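You operate a simulated robot arm through the tools that you are given. There is no shell and no other tool.

The job below is to be done with a simulated robot arm. You get a single attempt, and the scene is never put back.

JOB
Shim the tube cradle and level the tube by its bubble.
Fine: free the cradle clamp knob, push home the shim that the gap gauge asks for, tighten the clamp knob; centre the bubble by the cradle wheel and tighten the wheel lock knob.

Only the result counts: the job must be done as asked and must still hold three seconds after the hand-in. Knocking over, shifting, dropping, spilling or breaking anything else fails it.

ROBOT AND FRAMES
A 7-joint arm with a two-finger parallel gripper, fixed in place. Base frame: the origin is at the foot of the arm, x ahead of it, y to its left, z up; the work surface is at about z = 0.791. Units: m, degrees, N and s.
Its first joint turns from -132.0 to 132.0 degrees. Payload 3.91 kg.
Tool frame: the origin (TCP) lies between the finger pads and is the grasp point; the fingertips stand 0.03 m ahead of it; z points along the fingers, y is the line along which they close. Largest opening 0.11 m; finger width 0.02, thickness 0.01; the body of the gripper, 0.048 by 0.112 m, starts 0.055 m behind the TCP.
Orientation is told as [roll, pitch, yaw] about the base's x, y, z axes, in that order, counted from this pose: with the fingers straight down and closing along the base's y, the tool's x points along the base's -x, its y along +y and its z along -z.

CONTROLS
- The arm moves only by the tool nudge_tool. Its argument "rows" is a list of rows, each an object (a shift or turn left out is 0, a gripper value left out holds the last) with "translation": the shift along the tool's x, y, z in m, a list of three; "rot": the turn, a rotation vector about the tool's x, y, z in degrees, a list of three; "grip": the finger opening in m, from 0 to 0.11. In form: [{"translation": [tx, ty, tz], "rot": [wx, wy, wz], "grip": grip}, ...]. A call has 1 to 20 rows; each row is the pose to reach, as a shift and turn from the pose commanded when the call began, along the tool's axes at that moment. A row lasts 0.2 s, in which the tool goes at most 0.05 m and 8.6 degrees; a call with a longer step from one row to the next is refused whole, and so is a gripper value outside its range. A pose out of reach is approached as far as the arm can. The call stops where the force on the tool passes 70 N (or 10 N more than at its start, if that is more) or the arm is blocked; 0.2 s more then pass. The fingers move at their own pace (about 0.108 m/s each) and stop on an object; they squeeze with about 36 N. The grip force told is the motor's: it shows also when the fingers shut on nothing. Time passes only in rows, and 0.2 s behind the last, so rows that repeat a pose let the fingers close. The reply holds the time, the measured pose of the TCP, the force on the tool along the base axes, the opening and the grip force, in the units named above and with some noise, with the torque about the TCP (base axes, N m) and any sound that the robot's microphone picked up, and new pictures: "pictures" is both (left out), scene, wrist or none.
- Cameras (640 x 400 px; columns grow to the right, rows downward): "scene" is fixed at [0.0504, -0.6479, 1.8618]; the picture's right is [0.71, -0.71, 0.00], its down [-0.36, -0.37, -0.86] and it looks along [0.60, 0.61, -0.52] (base axes); focal length 372 px, centre (320, 200). "wrist" rides on the gripper at [0.072, 0.017, -0.103] in the tool frame; the picture's right is [-0.23, 0.97, 0.00], its down [-0.76, -0.18, -0.62] and it looks along [-0.61, -0.14, 0.78] (tool axes); focal length 222 px, centre (320, 200). There is no depth. A picture from a camera that has moved, and an enlarged one, comes with that camera's place and axes in the base frame and with its lens.
- close_up(camera, box): a new picture of the part [left, top, right, bottom] of that camera's present view, enlarged. It takes no simulated time.
- close_job(): hands the job in; it is judged then, once.

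Nothing tells you positions but the pictures and the camera data. Unless the task says otherwise, let go and move clear before handing in.

The tools are called after "Emit:" as a command line: name --argument value ..., lists and objects as JSON in quotes. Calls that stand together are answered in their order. nudge_tool: Moves the arm, as the interface text tells. Its arguments: {"type":"object","properties":{"rows":{"type":"array","items":{"type":"object","properties":{"translation":{"type":"array","items":{"type":"number"}},"rot":{"type":"array","items":{"type":"number"}},"grip":{"type":"number"}}}},"pictures":{"type":"string","enum":["both","scene","wrist","none"]}},"required":["rows"]} The other tools are called the same way: close_up (camera, box) takes an enlarged picture of a part of a camera's view; close_job () hands the job in.

At the start:

```text
time: 0.0
ee_pos: [0.4769, 0.2875, 1.412]
tool_rot: [0.0, 0.0, 0.1]
wrist_force: [-0.1, 0.3, 0.7]
wrist_torque: [0.0, -0.01, -0.01]
finger_gap: 0.1099
gripper_force: 0.1
```

scene: 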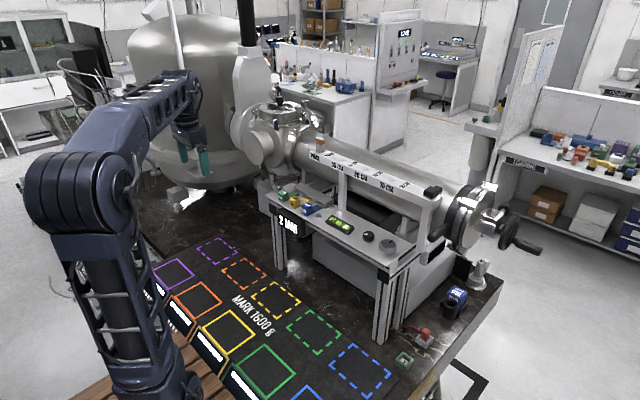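
wrist: 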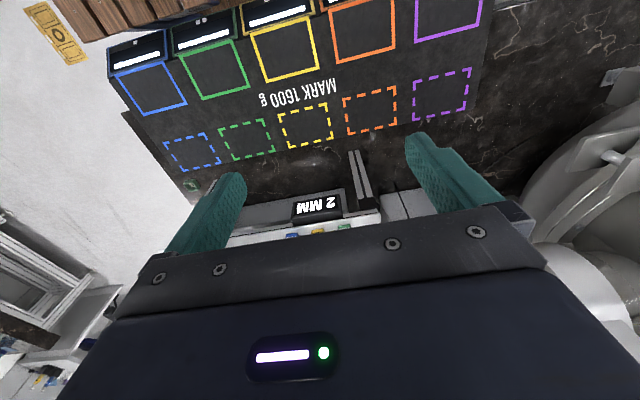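

I see a bench with a tube on a cradle, and a small shelf carrying coloured shims, a bubble level and knobs, with a gauge reading "2 MM". I'll look closer before moving.

Emit:
close_up --camera "scene" --box '[250, 160, 450, 285]'

Emit:
close_up --camera "scene" --box '[260, 175, 350, 231]'

Emit:
close_up --camera "scene" --box '[320, 200, 420, 262]'

Emit:
close_up --camera "scene" --box '[380, 180, 560, 380]'

```text
3.20 times, centred on (350, 222) of scene
camera zoom: at [0.0504, -0.6479, 1.8618], right [0.71, -0.71, 0.0], down [-0.36, -0.37, -0.86], along [0.6, 0.61, -0.52], focal length 1189 px, centre (224, 128)
```

zoom: 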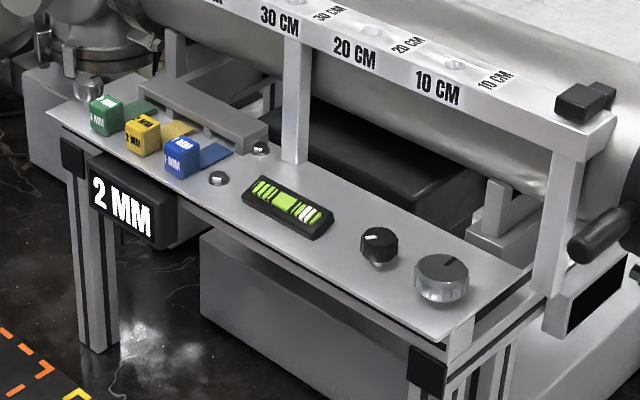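

```text
7.11 times, centred on (305, 203) of scene
camera zoom: at [0.0504, -0.6479, 1.8618], right [0.71, -0.71, 0.0], down [-0.36, -0.37, -0.86], along [0.6, 0.61, -0.52], focal length 2642 px, centre (427, 179)
```

zoom: 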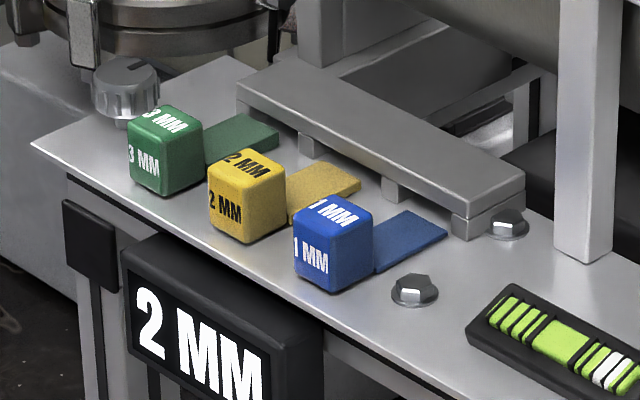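

```text
6.40 times, centred on (370, 231) of scene
camera zoom: at [0.0504, -0.6479, 1.8618], right [0.71, -0.71, 0.0], down [-0.36, -0.37, -0.86], along [0.6, 0.61, -0.52], focal length 2378 px, centre (0, 2)
```

zoom: 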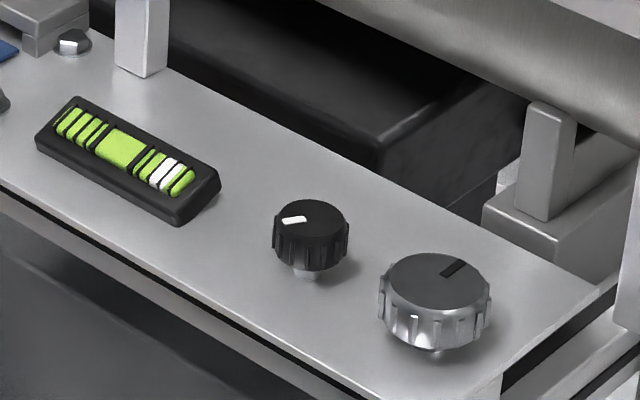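

```text
2.00 times, centred on (470, 280) of scene
camera zoom: at [0.0504, -0.6479, 1.8618], right [0.71, -0.71, 0.0], down [-0.36, -0.37, -0.86], along [0.6, 0.61, -0.52], focal length 743 px, centre (20, 40)
```

zoom: 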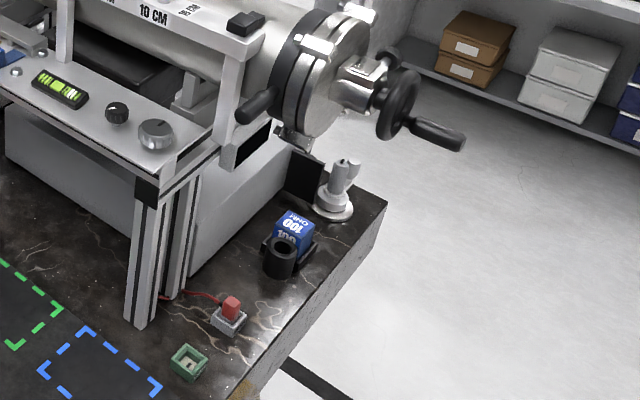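

The shelf looks to be at about z = 1.11 with its front edge near x = 0.75. The shims sit around x = 0.81, y = 0.21–0.31. The clamp knob is near (0.845, 0.40), the black lock knob near (0.845, -0.065) and the wheel near (0.848, -0.14). I'll move above the shelf so the wrist camera can refine these.

Emit:
nudge_tool --rows '[{"translation": [-0.03, -0.004, 0.018]}, {"translation": [-0.06, -0.008, 0.036]}, {"translation": [-0.09, -0.012, 0.054]}, {"translation": [-0.12, -0.016, 0.072]}, {"translation": [-0.15, -0.02, 0.09]}, {"translation": [-0.18, -0.024, 0.108]}, {"translation": [-0.2, -0.0275, 0.125]}, {"translation": [-0.223, -0.0275, 0.142]}]'

Emit:
close_up --camera "scene" --box '[325, 210, 365, 235]'

```text
time: 1.8
ee_pos: [0.6987, 0.2627, 1.2686]
tool_rot: [0.1, 0.1, 0.0]
wrist_force: [0.0, -0.5, 0.8]
wrist_torque: [-0.03, -0.04, 0.0]
finger_gap: 0.1101
gripper_force: 0.0
camera wrist: at [0.6273, 0.2789, 1.373], right [0.23, 0.97, 0.0], down [0.76, -0.18, 0.62], along [0.61, -0.14, -0.78], focal length 222 px, centre (320, 200)
```

scene: 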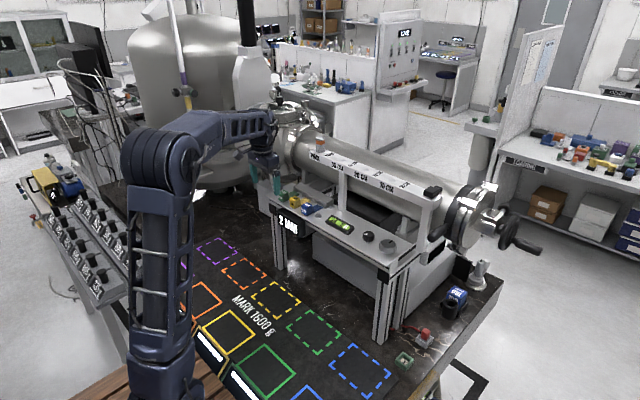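
wrist: 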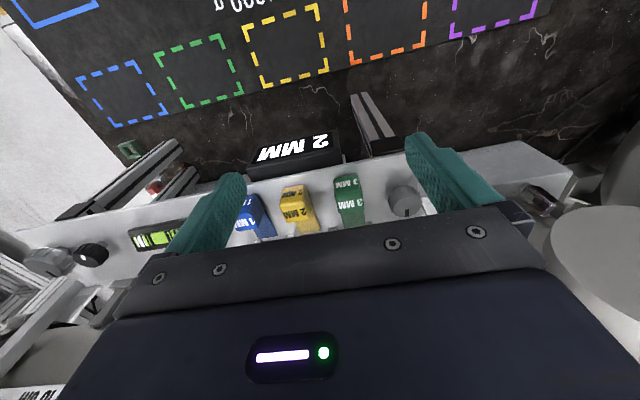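

```text
16.00 times, centred on (345, 222) of scene
camera zoom: at [0.0504, -0.6479, 1.8618], right [0.71, -0.71, 0.0], down [-0.36, -0.37, -0.86], along [0.6, 0.61, -0.52], focal length 5944 px, centre (-80, -160)
```

zoom: 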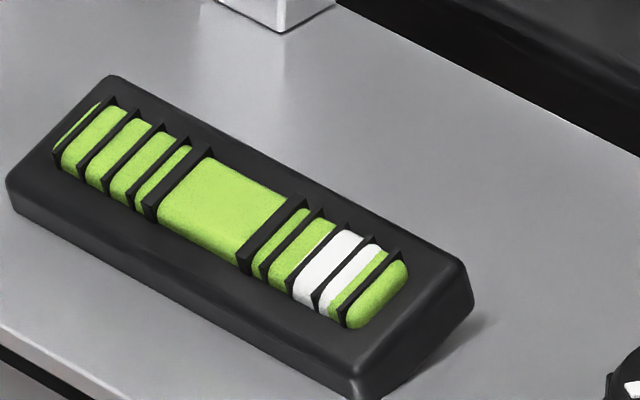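

The two views put the deck higher than I first guessed: the shim tops and knobs are at about z = 1.175–1.18 and x = 0.78–0.79. I'll zoom in with the wrist camera to refine that.

Emit:
close_up --camera "wrist" --box '[230, 120, 440, 250]'

Emit:
close_up --camera "wrist" --box '[0, 200, 220, 330]'

Emit:
close_up --camera "scene" --box '[240, 140, 350, 210]'

```text
3.05 times, centred on (335, 185) of wrist
camera zoom: at [0.6273, 0.2789, 1.373], right [0.23, 0.97, 0.0], down [0.76, -0.18, 0.62], along [0.61, -0.14, -0.78], focal length 677 px, centre (274, 246)
```

zoom: 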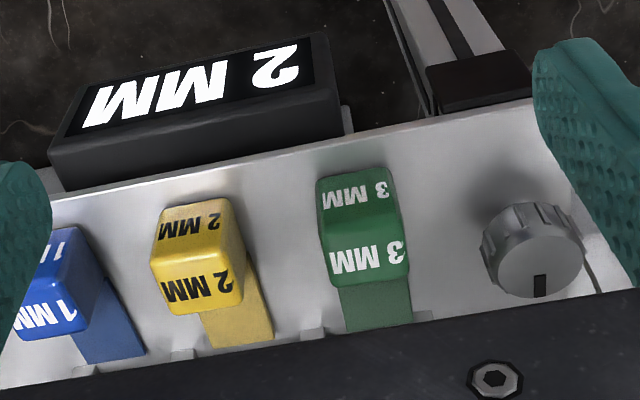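

```text
2.91 times, centred on (110, 265) of wrist
camera zoom: at [0.6273, 0.2789, 1.373], right [0.23, 0.97, 0.0], down [0.76, -0.18, 0.62], along [0.61, -0.14, -0.78], focal length 646 px, centre (931, 11)
```

zoom: 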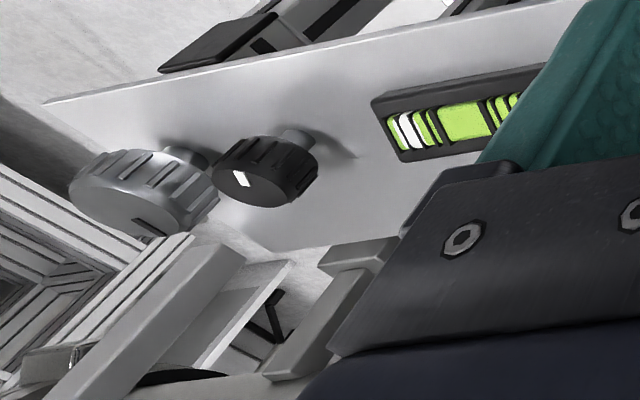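

```text
5.71 times, centred on (295, 175) of scene
camera zoom: at [0.0504, -0.6479, 1.8618], right [0.71, -0.71, 0.0], down [-0.36, -0.37, -0.86], along [0.6, 0.61, -0.52], focal length 2123 px, centre (463, 343)
```

zoom: 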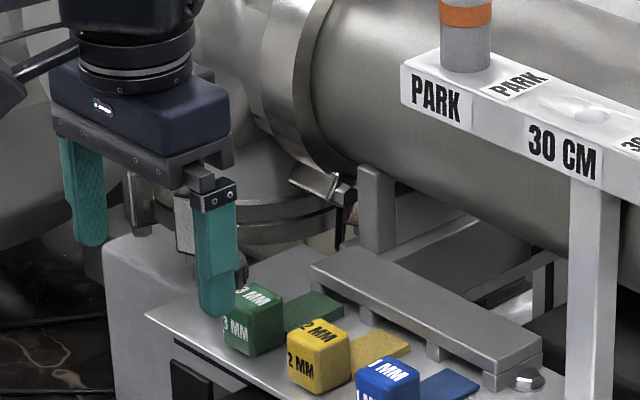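

With refined triangulation, the yellow 2 mm shim handle has its top at about [0.782, 0.2145, 1.188]. The clamp knob is at about [0.802, 0.334, 1.188], the lock knob at about [0.805, -0.101, 1.185], the wheel at about [0.803, -0.174, 1.187], and the deck at z ≈ 1.154. Next I'll move up near the clamp knob and check clearances.

Emit:
nudge_tool --rows '[{"translation": [-0.025, 0.025, -0.01]}, {"translation": [-0.05, 0.05, -0.01]}, {"translation": [-0.07, 0.072, -0.01]}]'

Emit:
close_up --camera "scene" --box '[230, 110, 350, 210]'

Emit:
close_up --camera "wrist" --box '[200, 80, 460, 240]'

```text
time: 2.6
ee_pos: [0.7694, 0.3332, 1.2819]
tool_rot: [0.1, 0.0, 0.1]
wrist_force: [-1.1, -0.2, 1.2]
wrist_torque: [0.01, 0.01, -0.01]
finger_gap: 0.1101
gripper_force: 0.1
camera wrist: at [0.6973, 0.3507, 1.3845], right [0.23, 0.97, 0.0], down [0.76, -0.18, 0.62], along [0.61, -0.14, -0.78], focal length 222 px, centre (320, 200)
```

scene: 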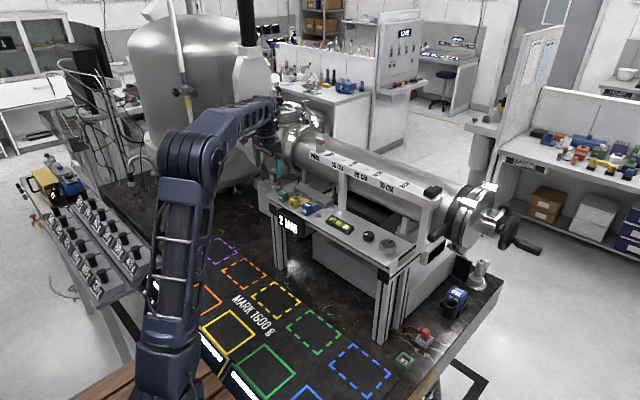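
wrist: 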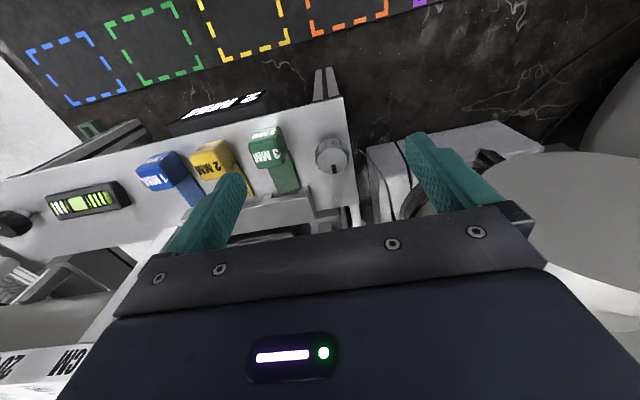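

```text
4.00 times, centred on (290, 160) of scene
camera zoom: at [0.0504, -0.6479, 1.8618], right [0.71, -0.71, 0.0], down [-0.36, -0.37, -0.86], along [0.6, 0.61, -0.52], focal length 1486 px, centre (440, 360)
```

zoom: 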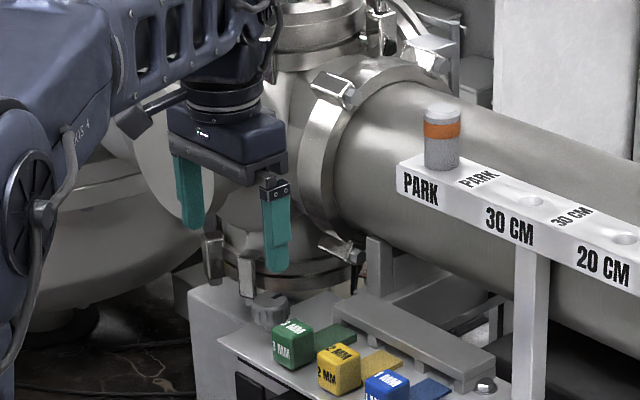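

```text
2.46 times, centred on (330, 160) of wrist
camera zoom: at [0.6973, 0.3507, 1.3845], right [0.23, 0.97, 0.0], down [0.76, -0.18, 0.62], along [0.61, -0.14, -0.78], focal length 547 px, centre (295, 298)
```

zoom: 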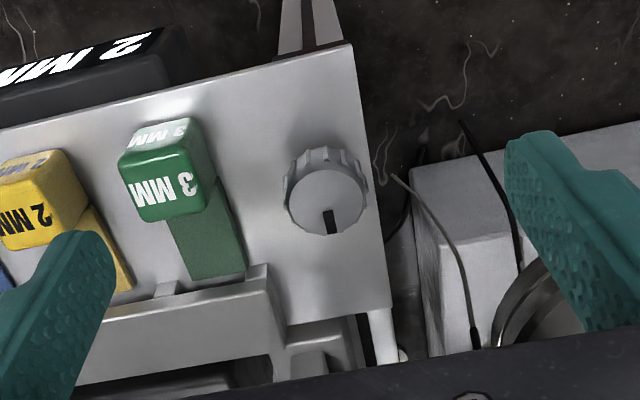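

The clamp knob is confirmed near [0.804, 0.337], and the surroundings are clear. I'll partly close the fingers, lower them around the knob, and check the straddle before gripping.

Emit:
nudge_tool --rows '[{"translation": [-0.018, 0.003, 0], "grip": 0.055}, {"translation": [-0.035, 0.005, 0]}, {"translation": [-0.035, 0.005, 0]}, {"translation": [-0.035, 0.005, 0.025]}, {"translation": [-0.035, 0.005, 0.05]}]'

Emit:
close_up --camera "scene" --box '[240, 150, 320, 210]'

Emit:
close_up --camera "wrist" --box '[220, 80, 420, 240]'

```text
time: 3.8
ee_pos: [0.806, 0.338, 1.2329]
tool_rot: [0.0, 0.0, 0.0]
wrist_force: [0.4, 0.0, 0.7]
wrist_torque: [0.03, -0.01, -0.02]
finger_gap: 0.0551
gripper_force: 0.0
camera wrist: at [0.7336, 0.3543, 1.3347], right [0.23, 0.97, 0.0], down [0.76, -0.18, 0.62], along [0.61, -0.14, -0.78], focal length 222 px, centre (320, 200)
```

scene: 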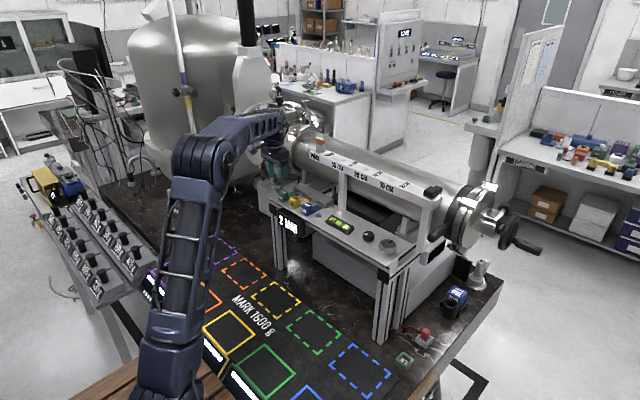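
wrist: 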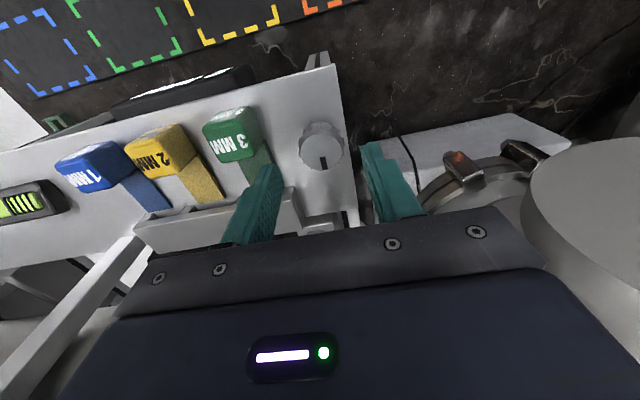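

```text
6.67 times, centred on (280, 180) of scene
camera zoom: at [0.0504, -0.6479, 1.8618], right [0.71, -0.71, 0.0], down [-0.36, -0.37, -0.86], along [0.6, 0.61, -0.52], focal length 2476 px, centre (587, 333)
```

zoom: 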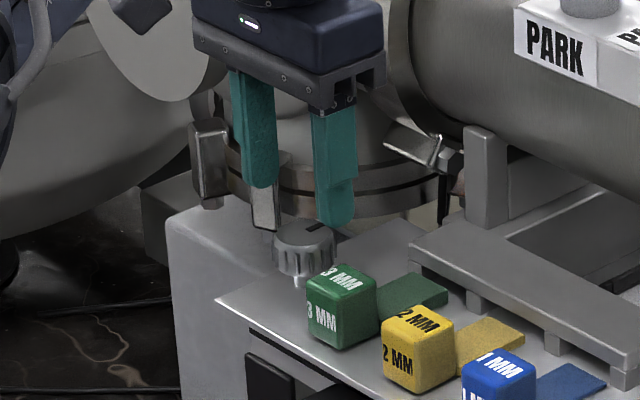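

```text
2.50 times, centred on (320, 160) of wrist
camera zoom: at [0.7336, 0.3543, 1.3347], right [0.23, 0.97, 0.0], down [0.76, -0.18, 0.62], along [0.61, -0.14, -0.78], focal length 555 px, centre (320, 300)
```

zoom: 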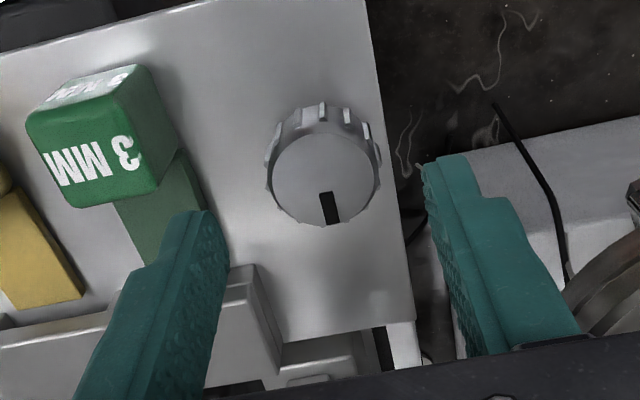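

The fingers straddle the clamp knob with clearance to the green shim. I'll lower around the knob, close on it, and read the force.

Emit:
nudge_tool --rows '[{"translation": [0, 0.001, 0.012]}, {"translation": [0, 0.001, 0.024]}, {"translation": [0, 0.001, 0.036]}, {"translation": [0, 0.001, 0.036], "grip": 0.0}, {"translation": [0, 0.001, 0.036]}, {"translation": [0, 0.001, 0.036]}]'

Emit:
close_up --camera "scene" --box '[240, 150, 320, 210]'

Emit:
close_up --camera "wrist" --box '[220, 80, 420, 240]'

```text
time: 5.2
ee_pos: [0.8065, 0.3372, 1.1933]
tool_rot: [0.0, 0.1, 0.0]
wrist_force: [1.1, 7.6, -6.4]
wrist_torque: [0.43, -0.89, 0.05]
finger_gap: 0.0339
gripper_force: 44.3
camera wrist: at [0.7342, 0.3548, 1.298], right [0.23, 0.97, 0.0], down [0.76, -0.18, 0.62], along [0.61, -0.14, -0.78], focal length 222 px, centre (320, 200)
```

scene: 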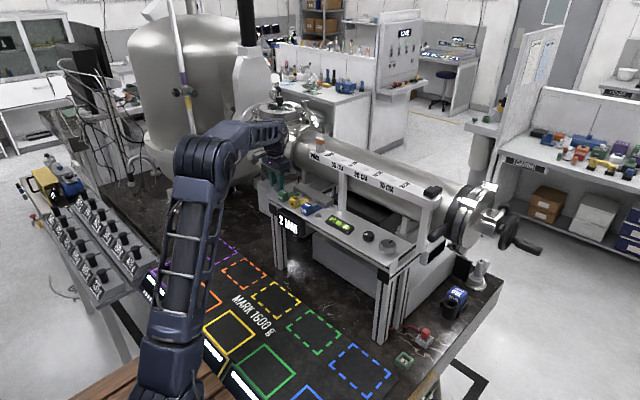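
wrist: 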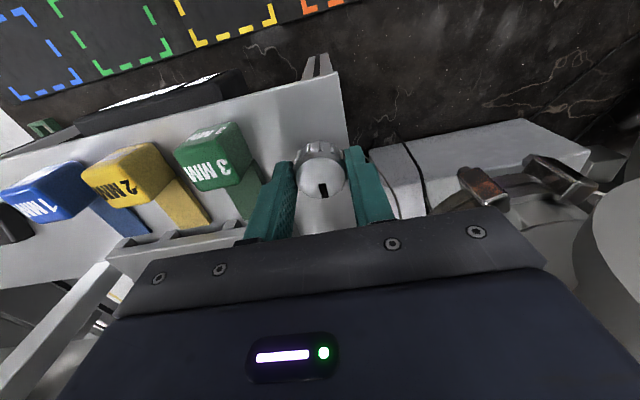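

```text
6.67 times, centred on (280, 180) of scene
camera zoom: at [0.0504, -0.6479, 1.8618], right [0.71, -0.71, 0.0], down [-0.36, -0.37, -0.86], along [0.6, 0.61, -0.52], focal length 2476 px, centre (587, 333)
```

zoom: 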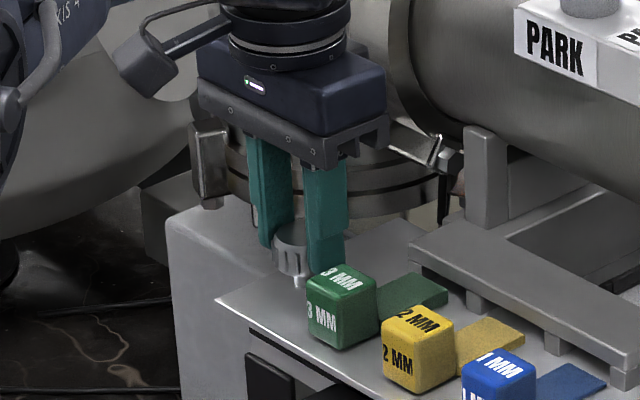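

```text
2.50 times, centred on (320, 160) of wrist
camera zoom: at [0.7342, 0.3548, 1.298], right [0.23, 0.97, 0.0], down [0.76, -0.18, 0.62], along [0.61, -0.14, -0.78], focal length 555 px, centre (320, 300)
```

zoom: 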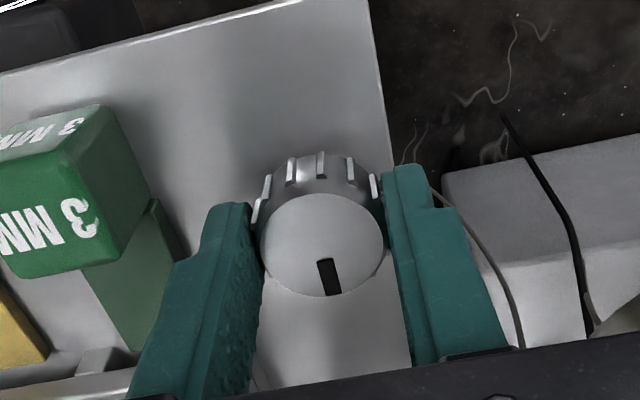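

I have the knob gripped (gap 34 mm). I'll turn it counter-clockwise seen from above, which is a negative turn about tool z, and watch torque, sound and the pointer.

Emit:
nudge_tool --rows '[{"rot": [0, 0, -5]}, {"rot": [0, 0, -10]}, {"rot": [0, 0, -15]}, {"rot": [0, 0, -20]}, {"rot": [0, 0, -25]}, {"rot": [0, 0, -30]}]'

Emit:
close_up --camera "wrist" --box '[220, 80, 420, 240]'

Emit:
close_up --camera "scene" --box '[240, 150, 320, 210]'

```text
time: 6.6
ee_pos: [0.8076, 0.3364, 1.1944]
tool_rot: [-0.1, 0.1, 30.0]
wrist_force: [16.4, -6.2, -5.6]
wrist_torque: [0.59, -1.09, -0.04]
finger_gap: 0.0335
gripper_force: 44.9
camera wrist: at [0.7356, 0.3155, 1.298], right [-0.29, 0.96, 0.0], down [0.75, 0.23, 0.62], along [0.6, 0.18, -0.78], focal length 222 px, centre (320, 200)
```

scene: 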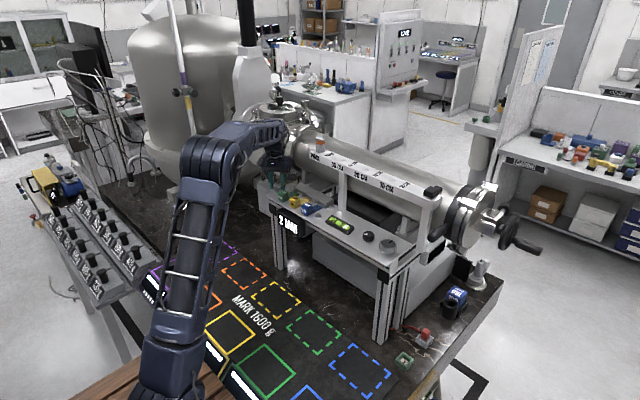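
wrist: 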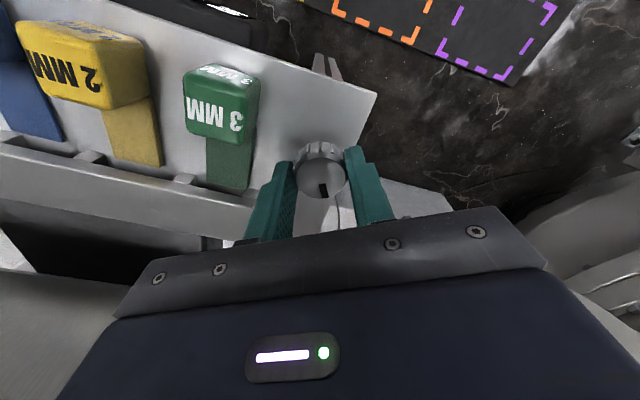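

```text
2.50 times, centred on (320, 160) of wrist
camera zoom: at [0.7356, 0.3155, 1.298], right [-0.29, 0.96, 0.0], down [0.75, 0.23, 0.62], along [0.6, 0.18, -0.78], focal length 555 px, centre (320, 300)
```

zoom: 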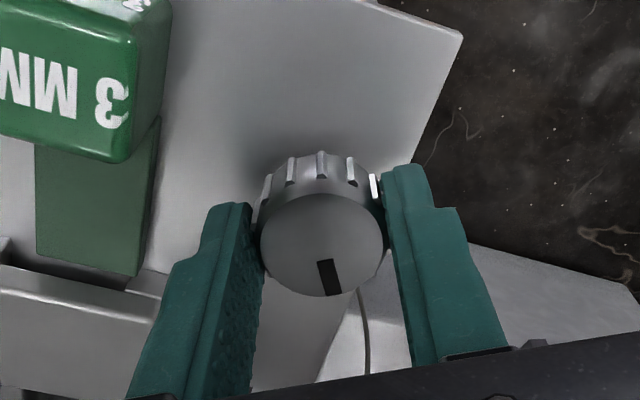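

```text
6.67 times, centred on (280, 180) of scene
camera zoom: at [0.0504, -0.6479, 1.8618], right [0.71, -0.71, 0.0], down [-0.36, -0.37, -0.86], along [0.6, 0.61, -0.52], focal length 2476 px, centre (587, 333)
```

zoom: 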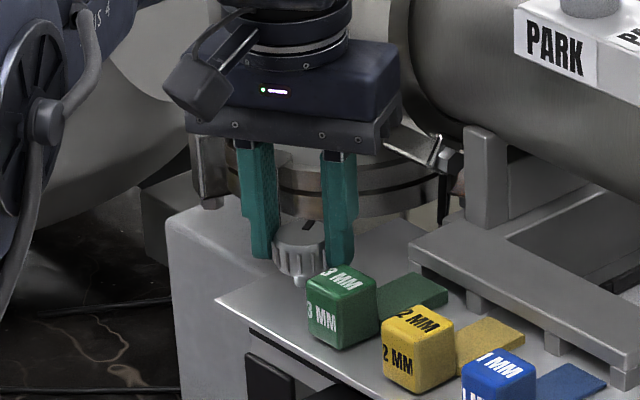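

The knob turns freely with the gripper, 30° so far. I'll continue counter-clockwise and look for a stop.

Emit:
nudge_tool --rows '[{"translation": [-0.001, 0, 0], "rot": [0, 0, -6]}, {"translation": [-0.001, 0, 0], "rot": [0, 0, -12]}, {"translation": [-0.001, 0, 0], "rot": [0, 0, -18]}, {"translation": [-0.001, 0, 0], "rot": [0, 0, -24]}, {"translation": [-0.001, 0, 0], "rot": [0, 0, -30]}]' --pictures "wrist"

Emit:
close_up --camera "scene" --box '[240, 150, 320, 210]'

Emit:
close_up --camera "wrist" --box '[220, 80, 420, 240]'

```text
time: 7.8
ee_pos: [0.8079, 0.3358, 1.1945]
tool_rot: [-0.1, 0.0, 60.1]
wrist_force: [16.2, -27.1, -5.3]
wrist_torque: [-1.05, 0.24, -0.1]
finger_gap: 0.0337
gripper_force: 45.3
camera wrist: at [0.7566, 0.2822, 1.2981], right [-0.73, 0.68, 0.0], down [0.53, 0.57, 0.62], along [0.43, 0.45, -0.78], focal length 222 px, centre (320, 200)
```

wrist: 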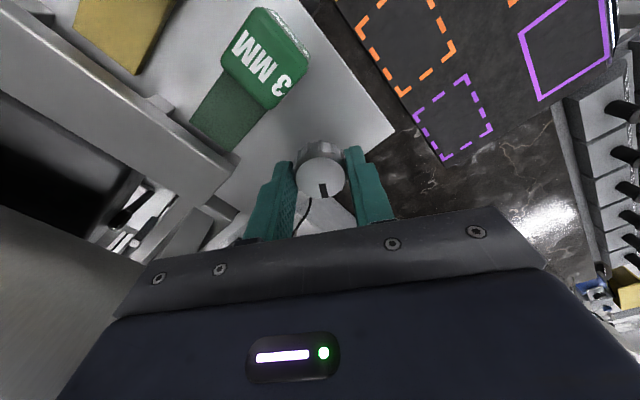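

```text
6.67 times, centred on (280, 180) of scene
camera zoom: at [0.0504, -0.6479, 1.8618], right [0.71, -0.71, 0.0], down [-0.36, -0.37, -0.86], along [0.6, 0.61, -0.52], focal length 2476 px, centre (587, 333)
```

zoom: 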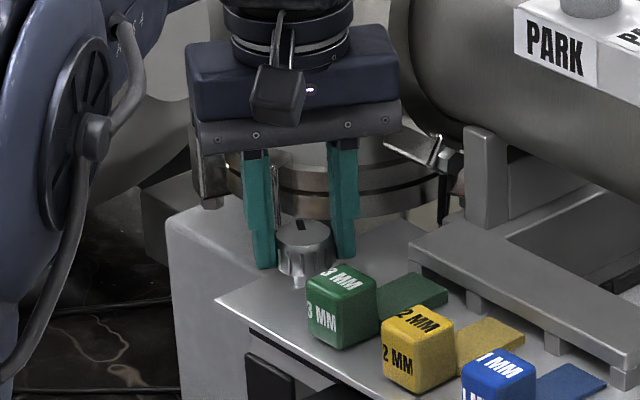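

```text
2.50 times, centred on (320, 160) of wrist
camera zoom: at [0.7566, 0.2822, 1.2981], right [-0.73, 0.68, 0.0], down [0.53, 0.57, 0.62], along [0.43, 0.45, -0.78], focal length 555 px, centre (320, 300)
```

zoom: 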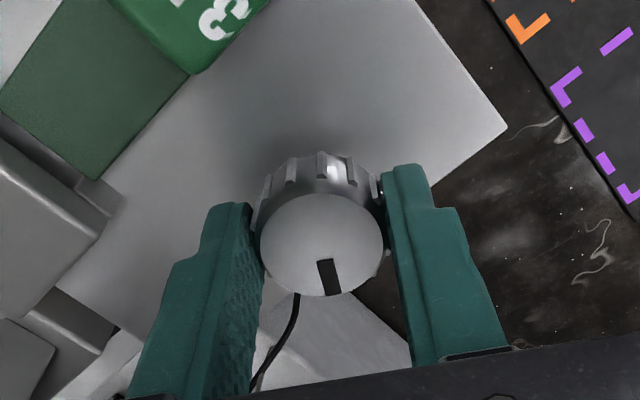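

There's no end stop yet at 60° and the turning torque is small. Side force has built up, so I'll shift the command slightly to relieve it and keep turning to 90°.

Emit:
nudge_tool --rows '[{"translation": [0.0012, -0.003, 0]}, {"translation": [0.0012, -0.003, 0], "rot": [0, 0, -6]}, {"translation": [0.0012, -0.003, 0], "rot": [0, 0, -12]}, {"translation": [0.0012, -0.003, 0], "rot": [0, 0, -18]}, {"translation": [0.0012, -0.003, 0], "rot": [0, 0, -24]}, {"translation": [0.0012, -0.003, 0], "rot": [0, 0, -30]}]' --pictures "wrist"

Emit:
close_up --camera "scene" --box '[240, 150, 320, 210]'

```text
time: 9.2
ee_pos: [0.808, 0.336, 1.1951]
tool_rot: [0.0, -0.1, 90.0]
wrist_force: [4.7, -8.7, -6.7]
wrist_torque: [0.02, -0.54, -0.03]
finger_gap: 0.0335
gripper_force: 44.5
camera wrist: at [0.7915, 0.2636, 1.2981], right [-0.97, 0.23, 0.0], down [0.18, 0.76, 0.62], along [0.14, 0.61, -0.78], focal length 222 px, centre (320, 200)
```

wrist: 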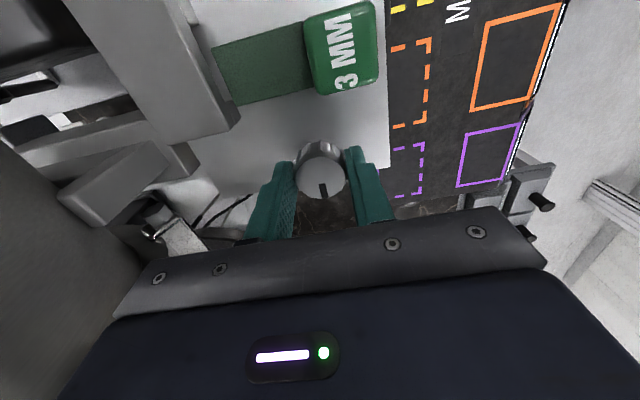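

```text
6.67 times, centred on (280, 180) of scene
camera zoom: at [0.0504, -0.6479, 1.8618], right [0.71, -0.71, 0.0], down [-0.36, -0.37, -0.86], along [0.6, 0.61, -0.52], focal length 2476 px, centre (587, 333)
```

zoom: 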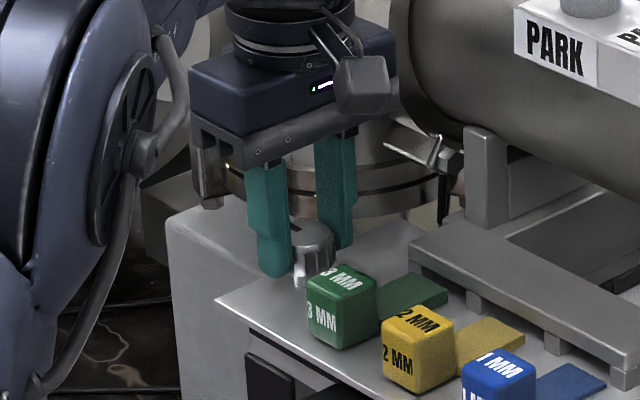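

The pointer has gone 90° counter-clockwise with no stop felt. I'll open, swing the wrist back, re-grip and loosen further.

Emit:
nudge_tool --rows '[{"grip": 0.055}, {"rot": [0, 0, 0]}, {"rot": [0, 0, 8]}, {"rot": [0, 0, 16]}, {"rot": [0, 0, 24]}, {"rot": [0, 0, 32]}, {"rot": [0, 0, 40]}, {"rot": [0, 0, 48]}, {"rot": [0, 0, 56]}, {"rot": [0, 0, 64]}, {"rot": [0, 0, 72]}, {"rot": [0, 0, 80]}, {"rot": [0, 0, 88]}, {"rot": [0, 0, 96]}, {"rot": [0, 0, 104]}, {"rot": [0, 0, 112]}, {"rot": [0, 0, 120]}, {"rot": [0, 0, 120]}]'

Emit:
close_up --camera "wrist" --box '[220, 80, 420, 240]'

Emit:
close_up --camera "scene" --box '[240, 150, 320, 210]'

```text
time: 13.0
ee_pos: [0.8089, 0.3367, 1.1934]
tool_rot: [0.0, 0.0, -30.1]
wrist_force: [1.0, -1.0, 0.1]
wrist_torque: [-0.01, 0.05, 0.0]
finger_gap: 0.0551
gripper_force: 0.0
camera wrist: at [0.7542, 0.3872, 1.298], right [0.69, 0.73, 0.0], down [0.57, -0.54, 0.62], along [0.45, -0.43, -0.78], focal length 222 px, centre (320, 200)
```

scene: 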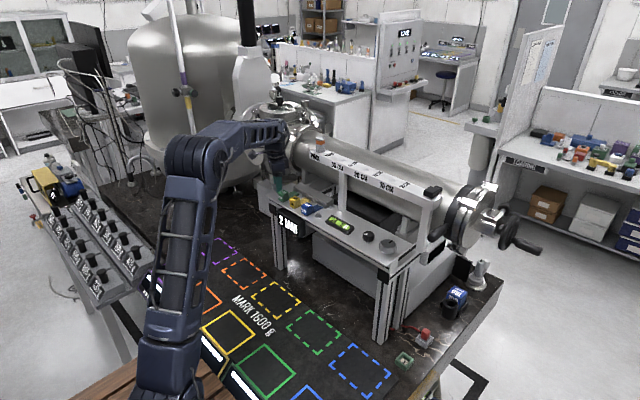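
wrist: 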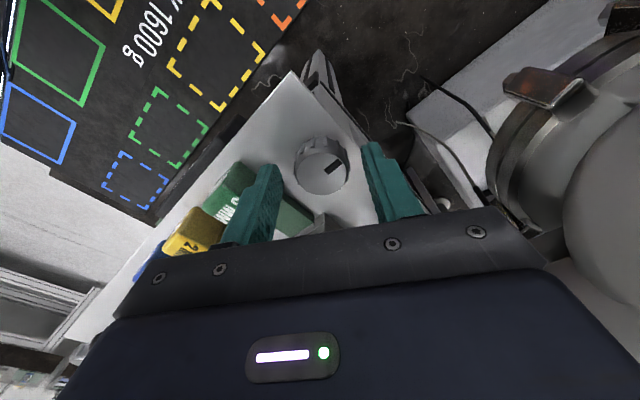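

```text
2.50 times, centred on (320, 160) of wrist
camera zoom: at [0.7542, 0.3872, 1.298], right [0.69, 0.73, 0.0], down [0.57, -0.54, 0.62], along [0.45, -0.43, -0.78], focal length 555 px, centre (320, 300)
```

zoom: 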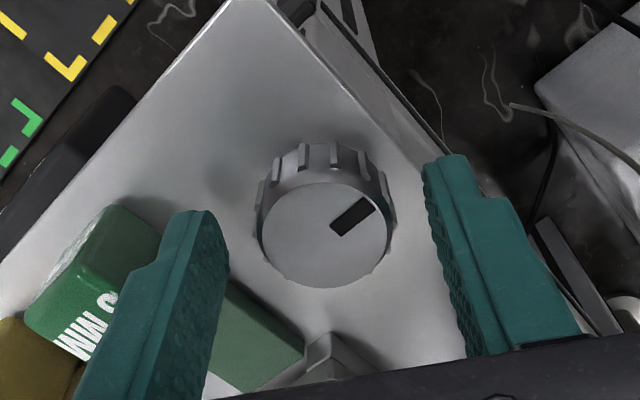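

```text
6.67 times, centred on (280, 180) of scene
camera zoom: at [0.0504, -0.6479, 1.8618], right [0.71, -0.71, 0.0], down [-0.36, -0.37, -0.86], along [0.6, 0.61, -0.52], focal length 2476 px, centre (587, 333)
```

zoom: 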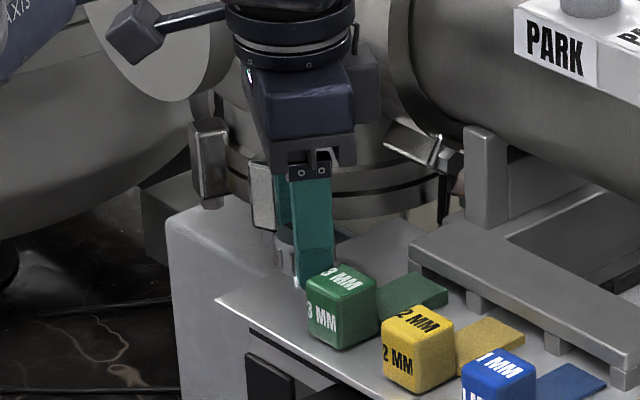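

The pointer now aims toward +y (90° turned) and I'm centred on the knob again. I'll grip and turn another 60°, then check.

Emit:
nudge_tool --rows '[{"grip": 0.0}, {"rot": [0, 0, 0]}, {"rot": [0, 0, 0]}, {"rot": [0, 0, -6]}, {"rot": [0, 0, -12]}, {"rot": [0, 0, -18]}, {"rot": [0, 0, -24]}, {"rot": [0, 0, -30]}, {"rot": [0, 0, -36]}, {"rot": [0, 0, -42]}, {"rot": [0, 0, -48]}, {"rot": [0, 0, -54]}, {"rot": [0, 0, -60]}]' --pictures "wrist"

Emit:
close_up --camera "wrist" --box '[220, 80, 420, 240]'

```text
time: 15.8
ee_pos: [0.8063, 0.3375, 1.1936]
tool_rot: [0.1, 0.2, 30.1]
wrist_force: [-0.1, 34.0, 3.3]
wrist_torque: [0.75, -0.02, -0.82]
finger_gap: 0.0334
gripper_force: 45.4
camera wrist: at [0.736, 0.3155, 1.2981], right [-0.29, 0.96, 0.0], down [0.75, 0.23, 0.62], along [0.59, 0.18, -0.78], focal length 222 px, centre (320, 200)
```

wrist: 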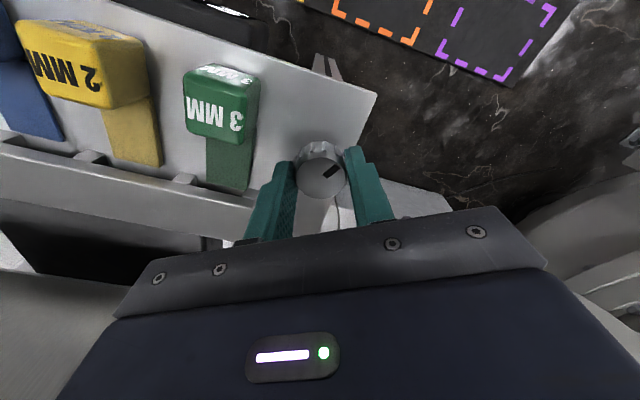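

```text
2.50 times, centred on (320, 160) of wrist
camera zoom: at [0.736, 0.3155, 1.2981], right [-0.29, 0.96, 0.0], down [0.75, 0.23, 0.62], along [0.59, 0.18, -0.78], focal length 555 px, centre (320, 300)
```

zoom: 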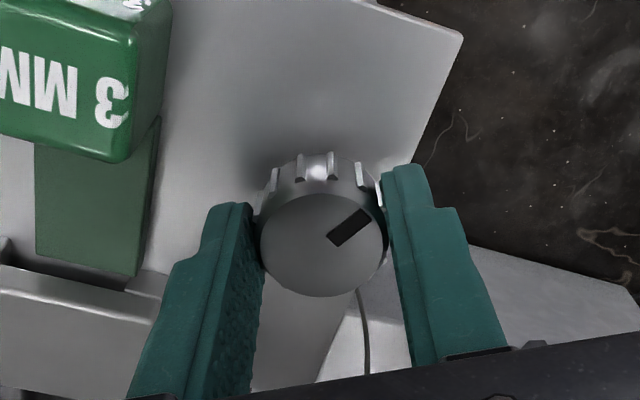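

The knob has turned 150° in total, and a torque of about 0.8 N·m has appeared, so a stop may be near. I'll turn a little further to see.

Emit:
nudge_tool --rows '[{"rot": [0, 0, -3]}, {"rot": [0, 0, -6]}, {"rot": [0, 0, -9]}]' --pictures "wrist"

Emit:
close_up --camera "wrist" --box '[220, 80, 420, 240]'

```text
time: 16.6
ee_pos: [0.807, 0.3364, 1.1941]
tool_rot: [-0.1, 0.2, 39.2]
wrist_force: [-10.4, 26.6, -2.2]
wrist_torque: [0.31, 0.13, -0.45]
finger_gap: 0.0336
gripper_force: 45.1
camera wrist: at [0.7402, 0.3044, 1.2978], right [-0.44, 0.9, 0.0], down [0.7, 0.34, 0.62], along [0.56, 0.27, -0.78], focal length 222 px, centre (320, 200)
```

wrist: 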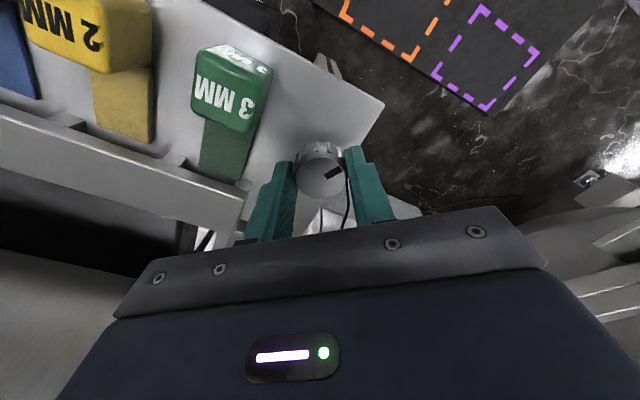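

```text
2.50 times, centred on (320, 160) of wrist
camera zoom: at [0.7402, 0.3044, 1.2978], right [-0.44, 0.9, 0.0], down [0.7, 0.34, 0.62], along [0.56, 0.27, -0.78], focal length 555 px, centre (320, 300)
```

zoom: 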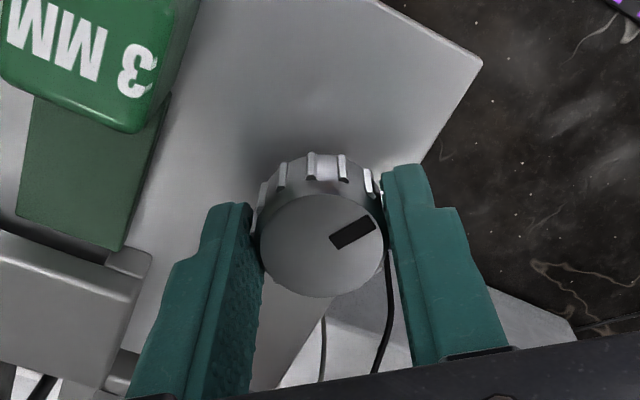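

The pointer slipped in my grip on the last few degrees, so the knob is at its open stop at about 150°. I'll release it, rise clear, square the wrist and move behind the yellow 2 mm shim.

Emit:
nudge_tool --rows '[{"grip": 0.056}, {"translation": [0, 0, 0]}, {"translation": [0, 0, 0]}, {"translation": [0, 0, -0.02]}, {"translation": [0, 0, -0.045]}, {"translation": [0, 0, -0.075]}, {"translation": [0, 0, -0.075], "rot": [0, 0, 8]}, {"translation": [0, 0, -0.075], "rot": [0, 0, 16]}, {"translation": [0, 0, -0.075], "rot": [0, 0, 24]}, {"translation": [0, 0, -0.075], "rot": [0, 0, 32]}, {"translation": [0, 0, -0.075], "rot": [0, 0, 39]}]'

Emit:
close_up --camera "wrist" --box '[60, 80, 400, 280]'

Emit:
close_up --camera "scene" --box '[260, 175, 350, 231]'

```text
time: 19.0
ee_pos: [0.808, 0.3365, 1.2702]
tool_rot: [0.0, 0.1, -0.1]
wrist_force: [0.0, -0.2, -0.1]
wrist_torque: [0.03, 0.0, -0.02]
finger_gap: 0.056
gripper_force: 0.1
camera wrist: at [0.7359, 0.3534, 1.3734], right [0.23, 0.97, 0.0], down [0.76, -0.18, 0.62], along [0.61, -0.14, -0.78], focal length 222 px, centre (320, 200)
```

scene: 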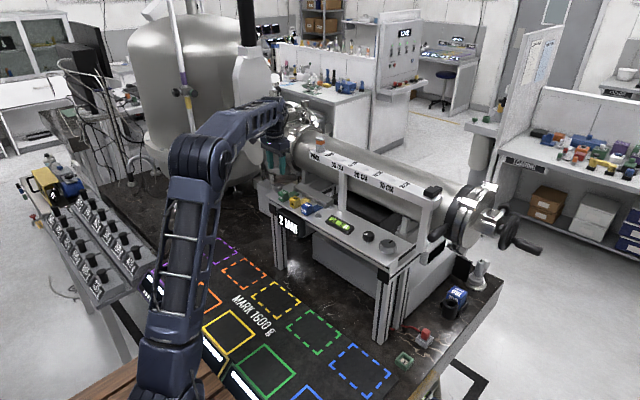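
wrist: 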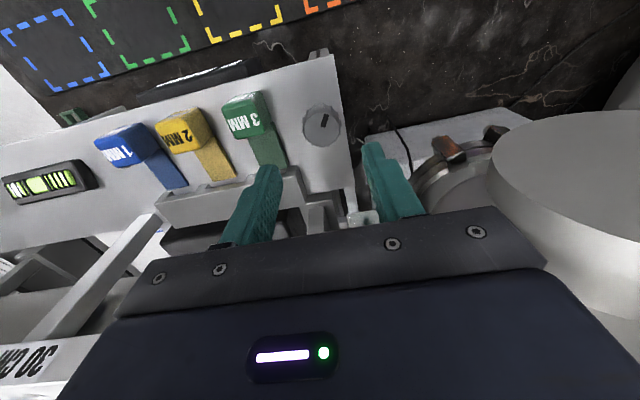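

```text
1.88 times, centred on (230, 180) of wrist
camera zoom: at [0.7359, 0.3534, 1.3734], right [0.23, 0.97, 0.0], down [0.76, -0.18, 0.62], along [0.61, -0.14, -0.78], focal length 418 px, centre (489, 238)
```

zoom: 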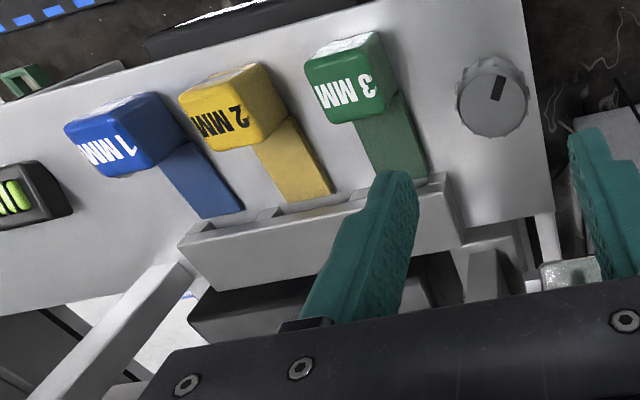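

```text
7.11 times, centred on (305, 203) of scene
camera zoom: at [0.0504, -0.6479, 1.8618], right [0.71, -0.71, 0.0], down [-0.36, -0.37, -0.86], along [0.6, 0.61, -0.52], focal length 2642 px, centre (427, 179)
```

zoom: 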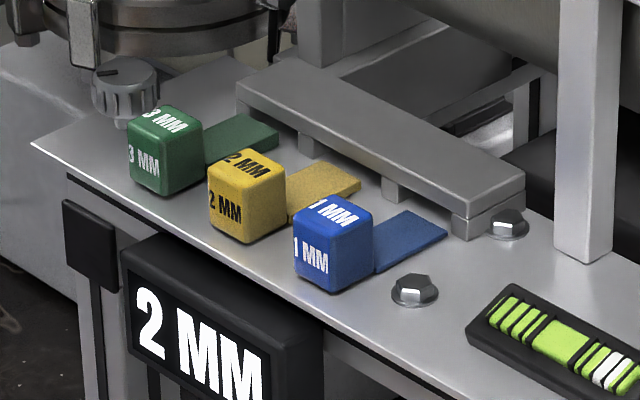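

The bubble is unchanged and the knob pointer shows it open. I'll move behind the yellow handle at x ≈ 0.735 with the fingers nearly closed, to push it straight toward +x.

Emit:
nudge_tool --rows '[{"translation": [0.037, -0.03, 0], "grip": 0.012}, {"translation": [0.073, -0.06, 0]}, {"translation": [0.073, -0.09, 0]}, {"translation": [0.073, -0.1205, 0]}, {"translation": [0.073, -0.1205, 0.02]}, {"translation": [0.073, -0.1205, 0.045]}]'

Emit:
close_up --camera "wrist" --box '[220, 80, 420, 240]'

Emit:
close_up --camera "scene" --box '[250, 155, 340, 225]'

```text
time: 20.4
ee_pos: [0.7344, 0.2158, 1.2255]
tool_rot: [0.1, -0.1, 0.0]
wrist_force: [-0.6, -0.2, -0.1]
wrist_torque: [-0.02, -0.01, 0.03]
finger_gap: 0.0122
gripper_force: 0.0
camera wrist: at [0.6621, 0.2325, 1.3291], right [0.23, 0.97, 0.0], down [0.76, -0.18, 0.62], along [0.61, -0.14, -0.78], focal length 222 px, centre (320, 200)
```

scene: 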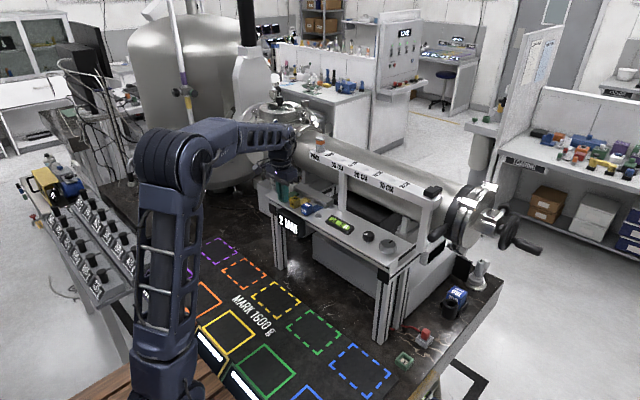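
wrist: 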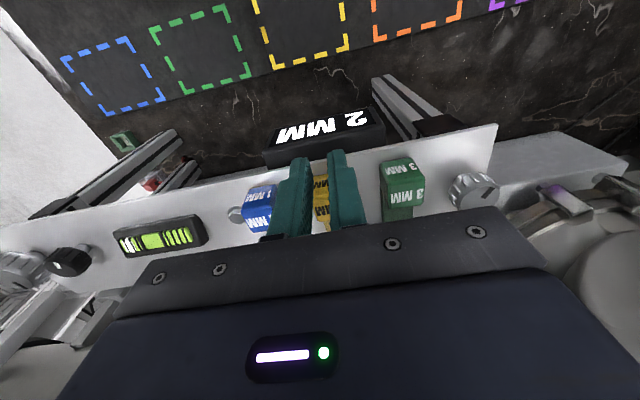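

```text
2.50 times, centred on (320, 160) of wrist
camera zoom: at [0.6621, 0.2325, 1.3291], right [0.23, 0.97, 0.0], down [0.76, -0.18, 0.62], along [0.61, -0.14, -0.78], focal length 555 px, centre (320, 300)
```

zoom: 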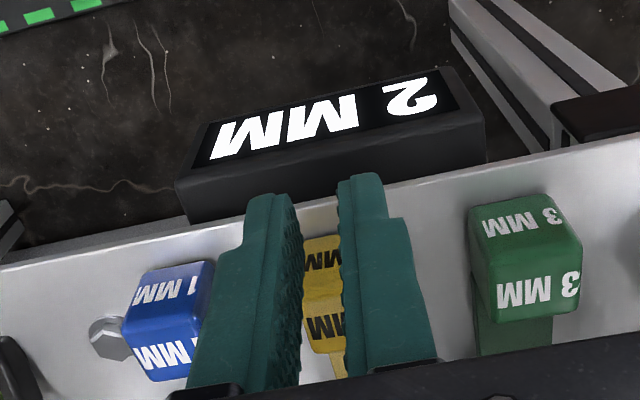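

```text
5.71 times, centred on (295, 190) of scene
camera zoom: at [0.0504, -0.6479, 1.8618], right [0.71, -0.71, 0.0], down [-0.36, -0.37, -0.86], along [0.6, 0.61, -0.52], focal length 2123 px, centre (463, 257)
```

zoom: 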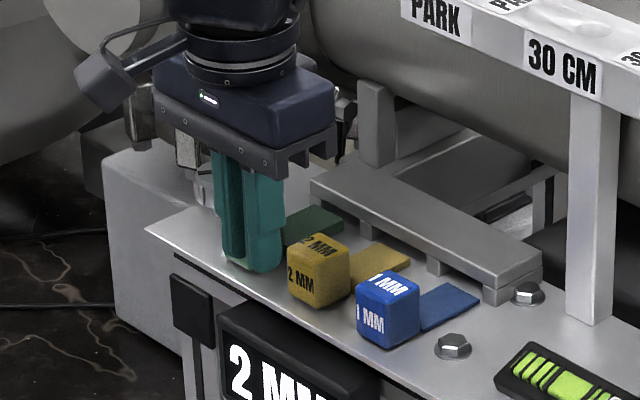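

The fingers are aligned behind the yellow handle. I'll lower to a tip height of about 1.162 and begin pushing slowly toward +x.

Emit:
nudge_tool --rows '[{"translation": [0, 0.0005, 0.012]}, {"translation": [0, 0.0005, 0.024]}, {"translation": [0, 0.0005, 0.034]}, {"translation": [-0.008, 0.0005, 0.034]}, {"translation": [-0.016, 0.0005, 0.034]}]'

Emit:
close_up --camera "wrist" --box '[220, 80, 420, 240]'

Emit:
close_up --camera "scene" --box '[250, 155, 340, 225]'

```text
time: 21.6
ee_pos: [0.7498, 0.2167, 1.1912]
tool_rot: [0.0, 0.2, 0.0]
wrist_force: [-1.0, 0.0, 0.1]
wrist_torque: [0.05, -0.02, 0.0]
finger_gap: 0.0121
gripper_force: 0.2
camera wrist: at [0.6776, 0.2336, 1.2954], right [0.23, 0.97, 0.0], down [0.76, -0.18, 0.62], along [0.61, -0.14, -0.78], focal length 222 px, centre (320, 200)
```

scene: 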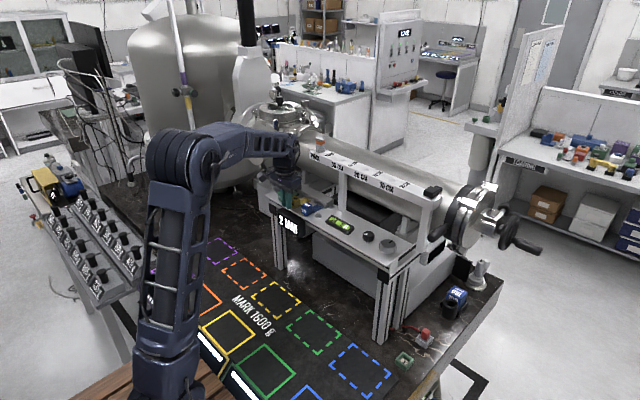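
wrist: 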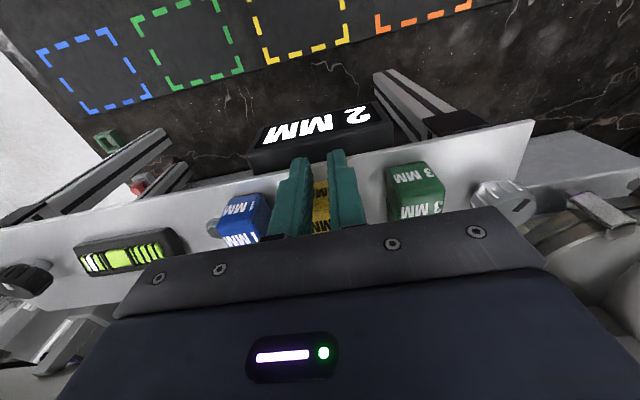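

```text
2.50 times, centred on (320, 160) of wrist
camera zoom: at [0.6776, 0.2336, 1.2954], right [0.23, 0.97, 0.0], down [0.76, -0.18, 0.62], along [0.61, -0.14, -0.78], focal length 555 px, centre (320, 300)
```

zoom: 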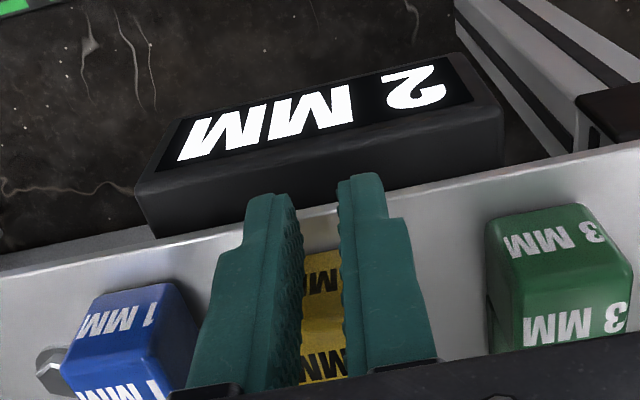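

```text
5.71 times, centred on (295, 190) of scene
camera zoom: at [0.0504, -0.6479, 1.8618], right [0.71, -0.71, 0.0], down [-0.36, -0.37, -0.86], along [0.6, 0.61, -0.52], focal length 2123 px, centre (463, 257)
```

zoom: 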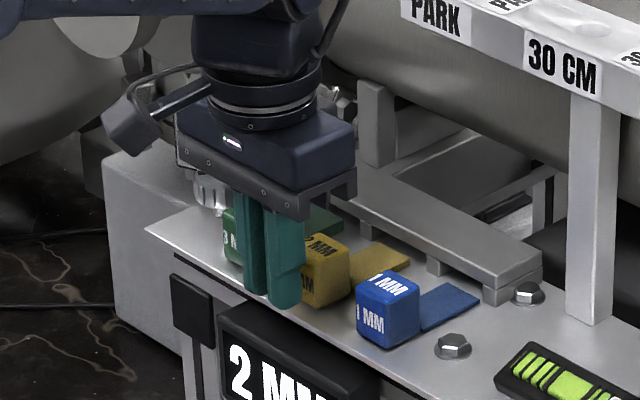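

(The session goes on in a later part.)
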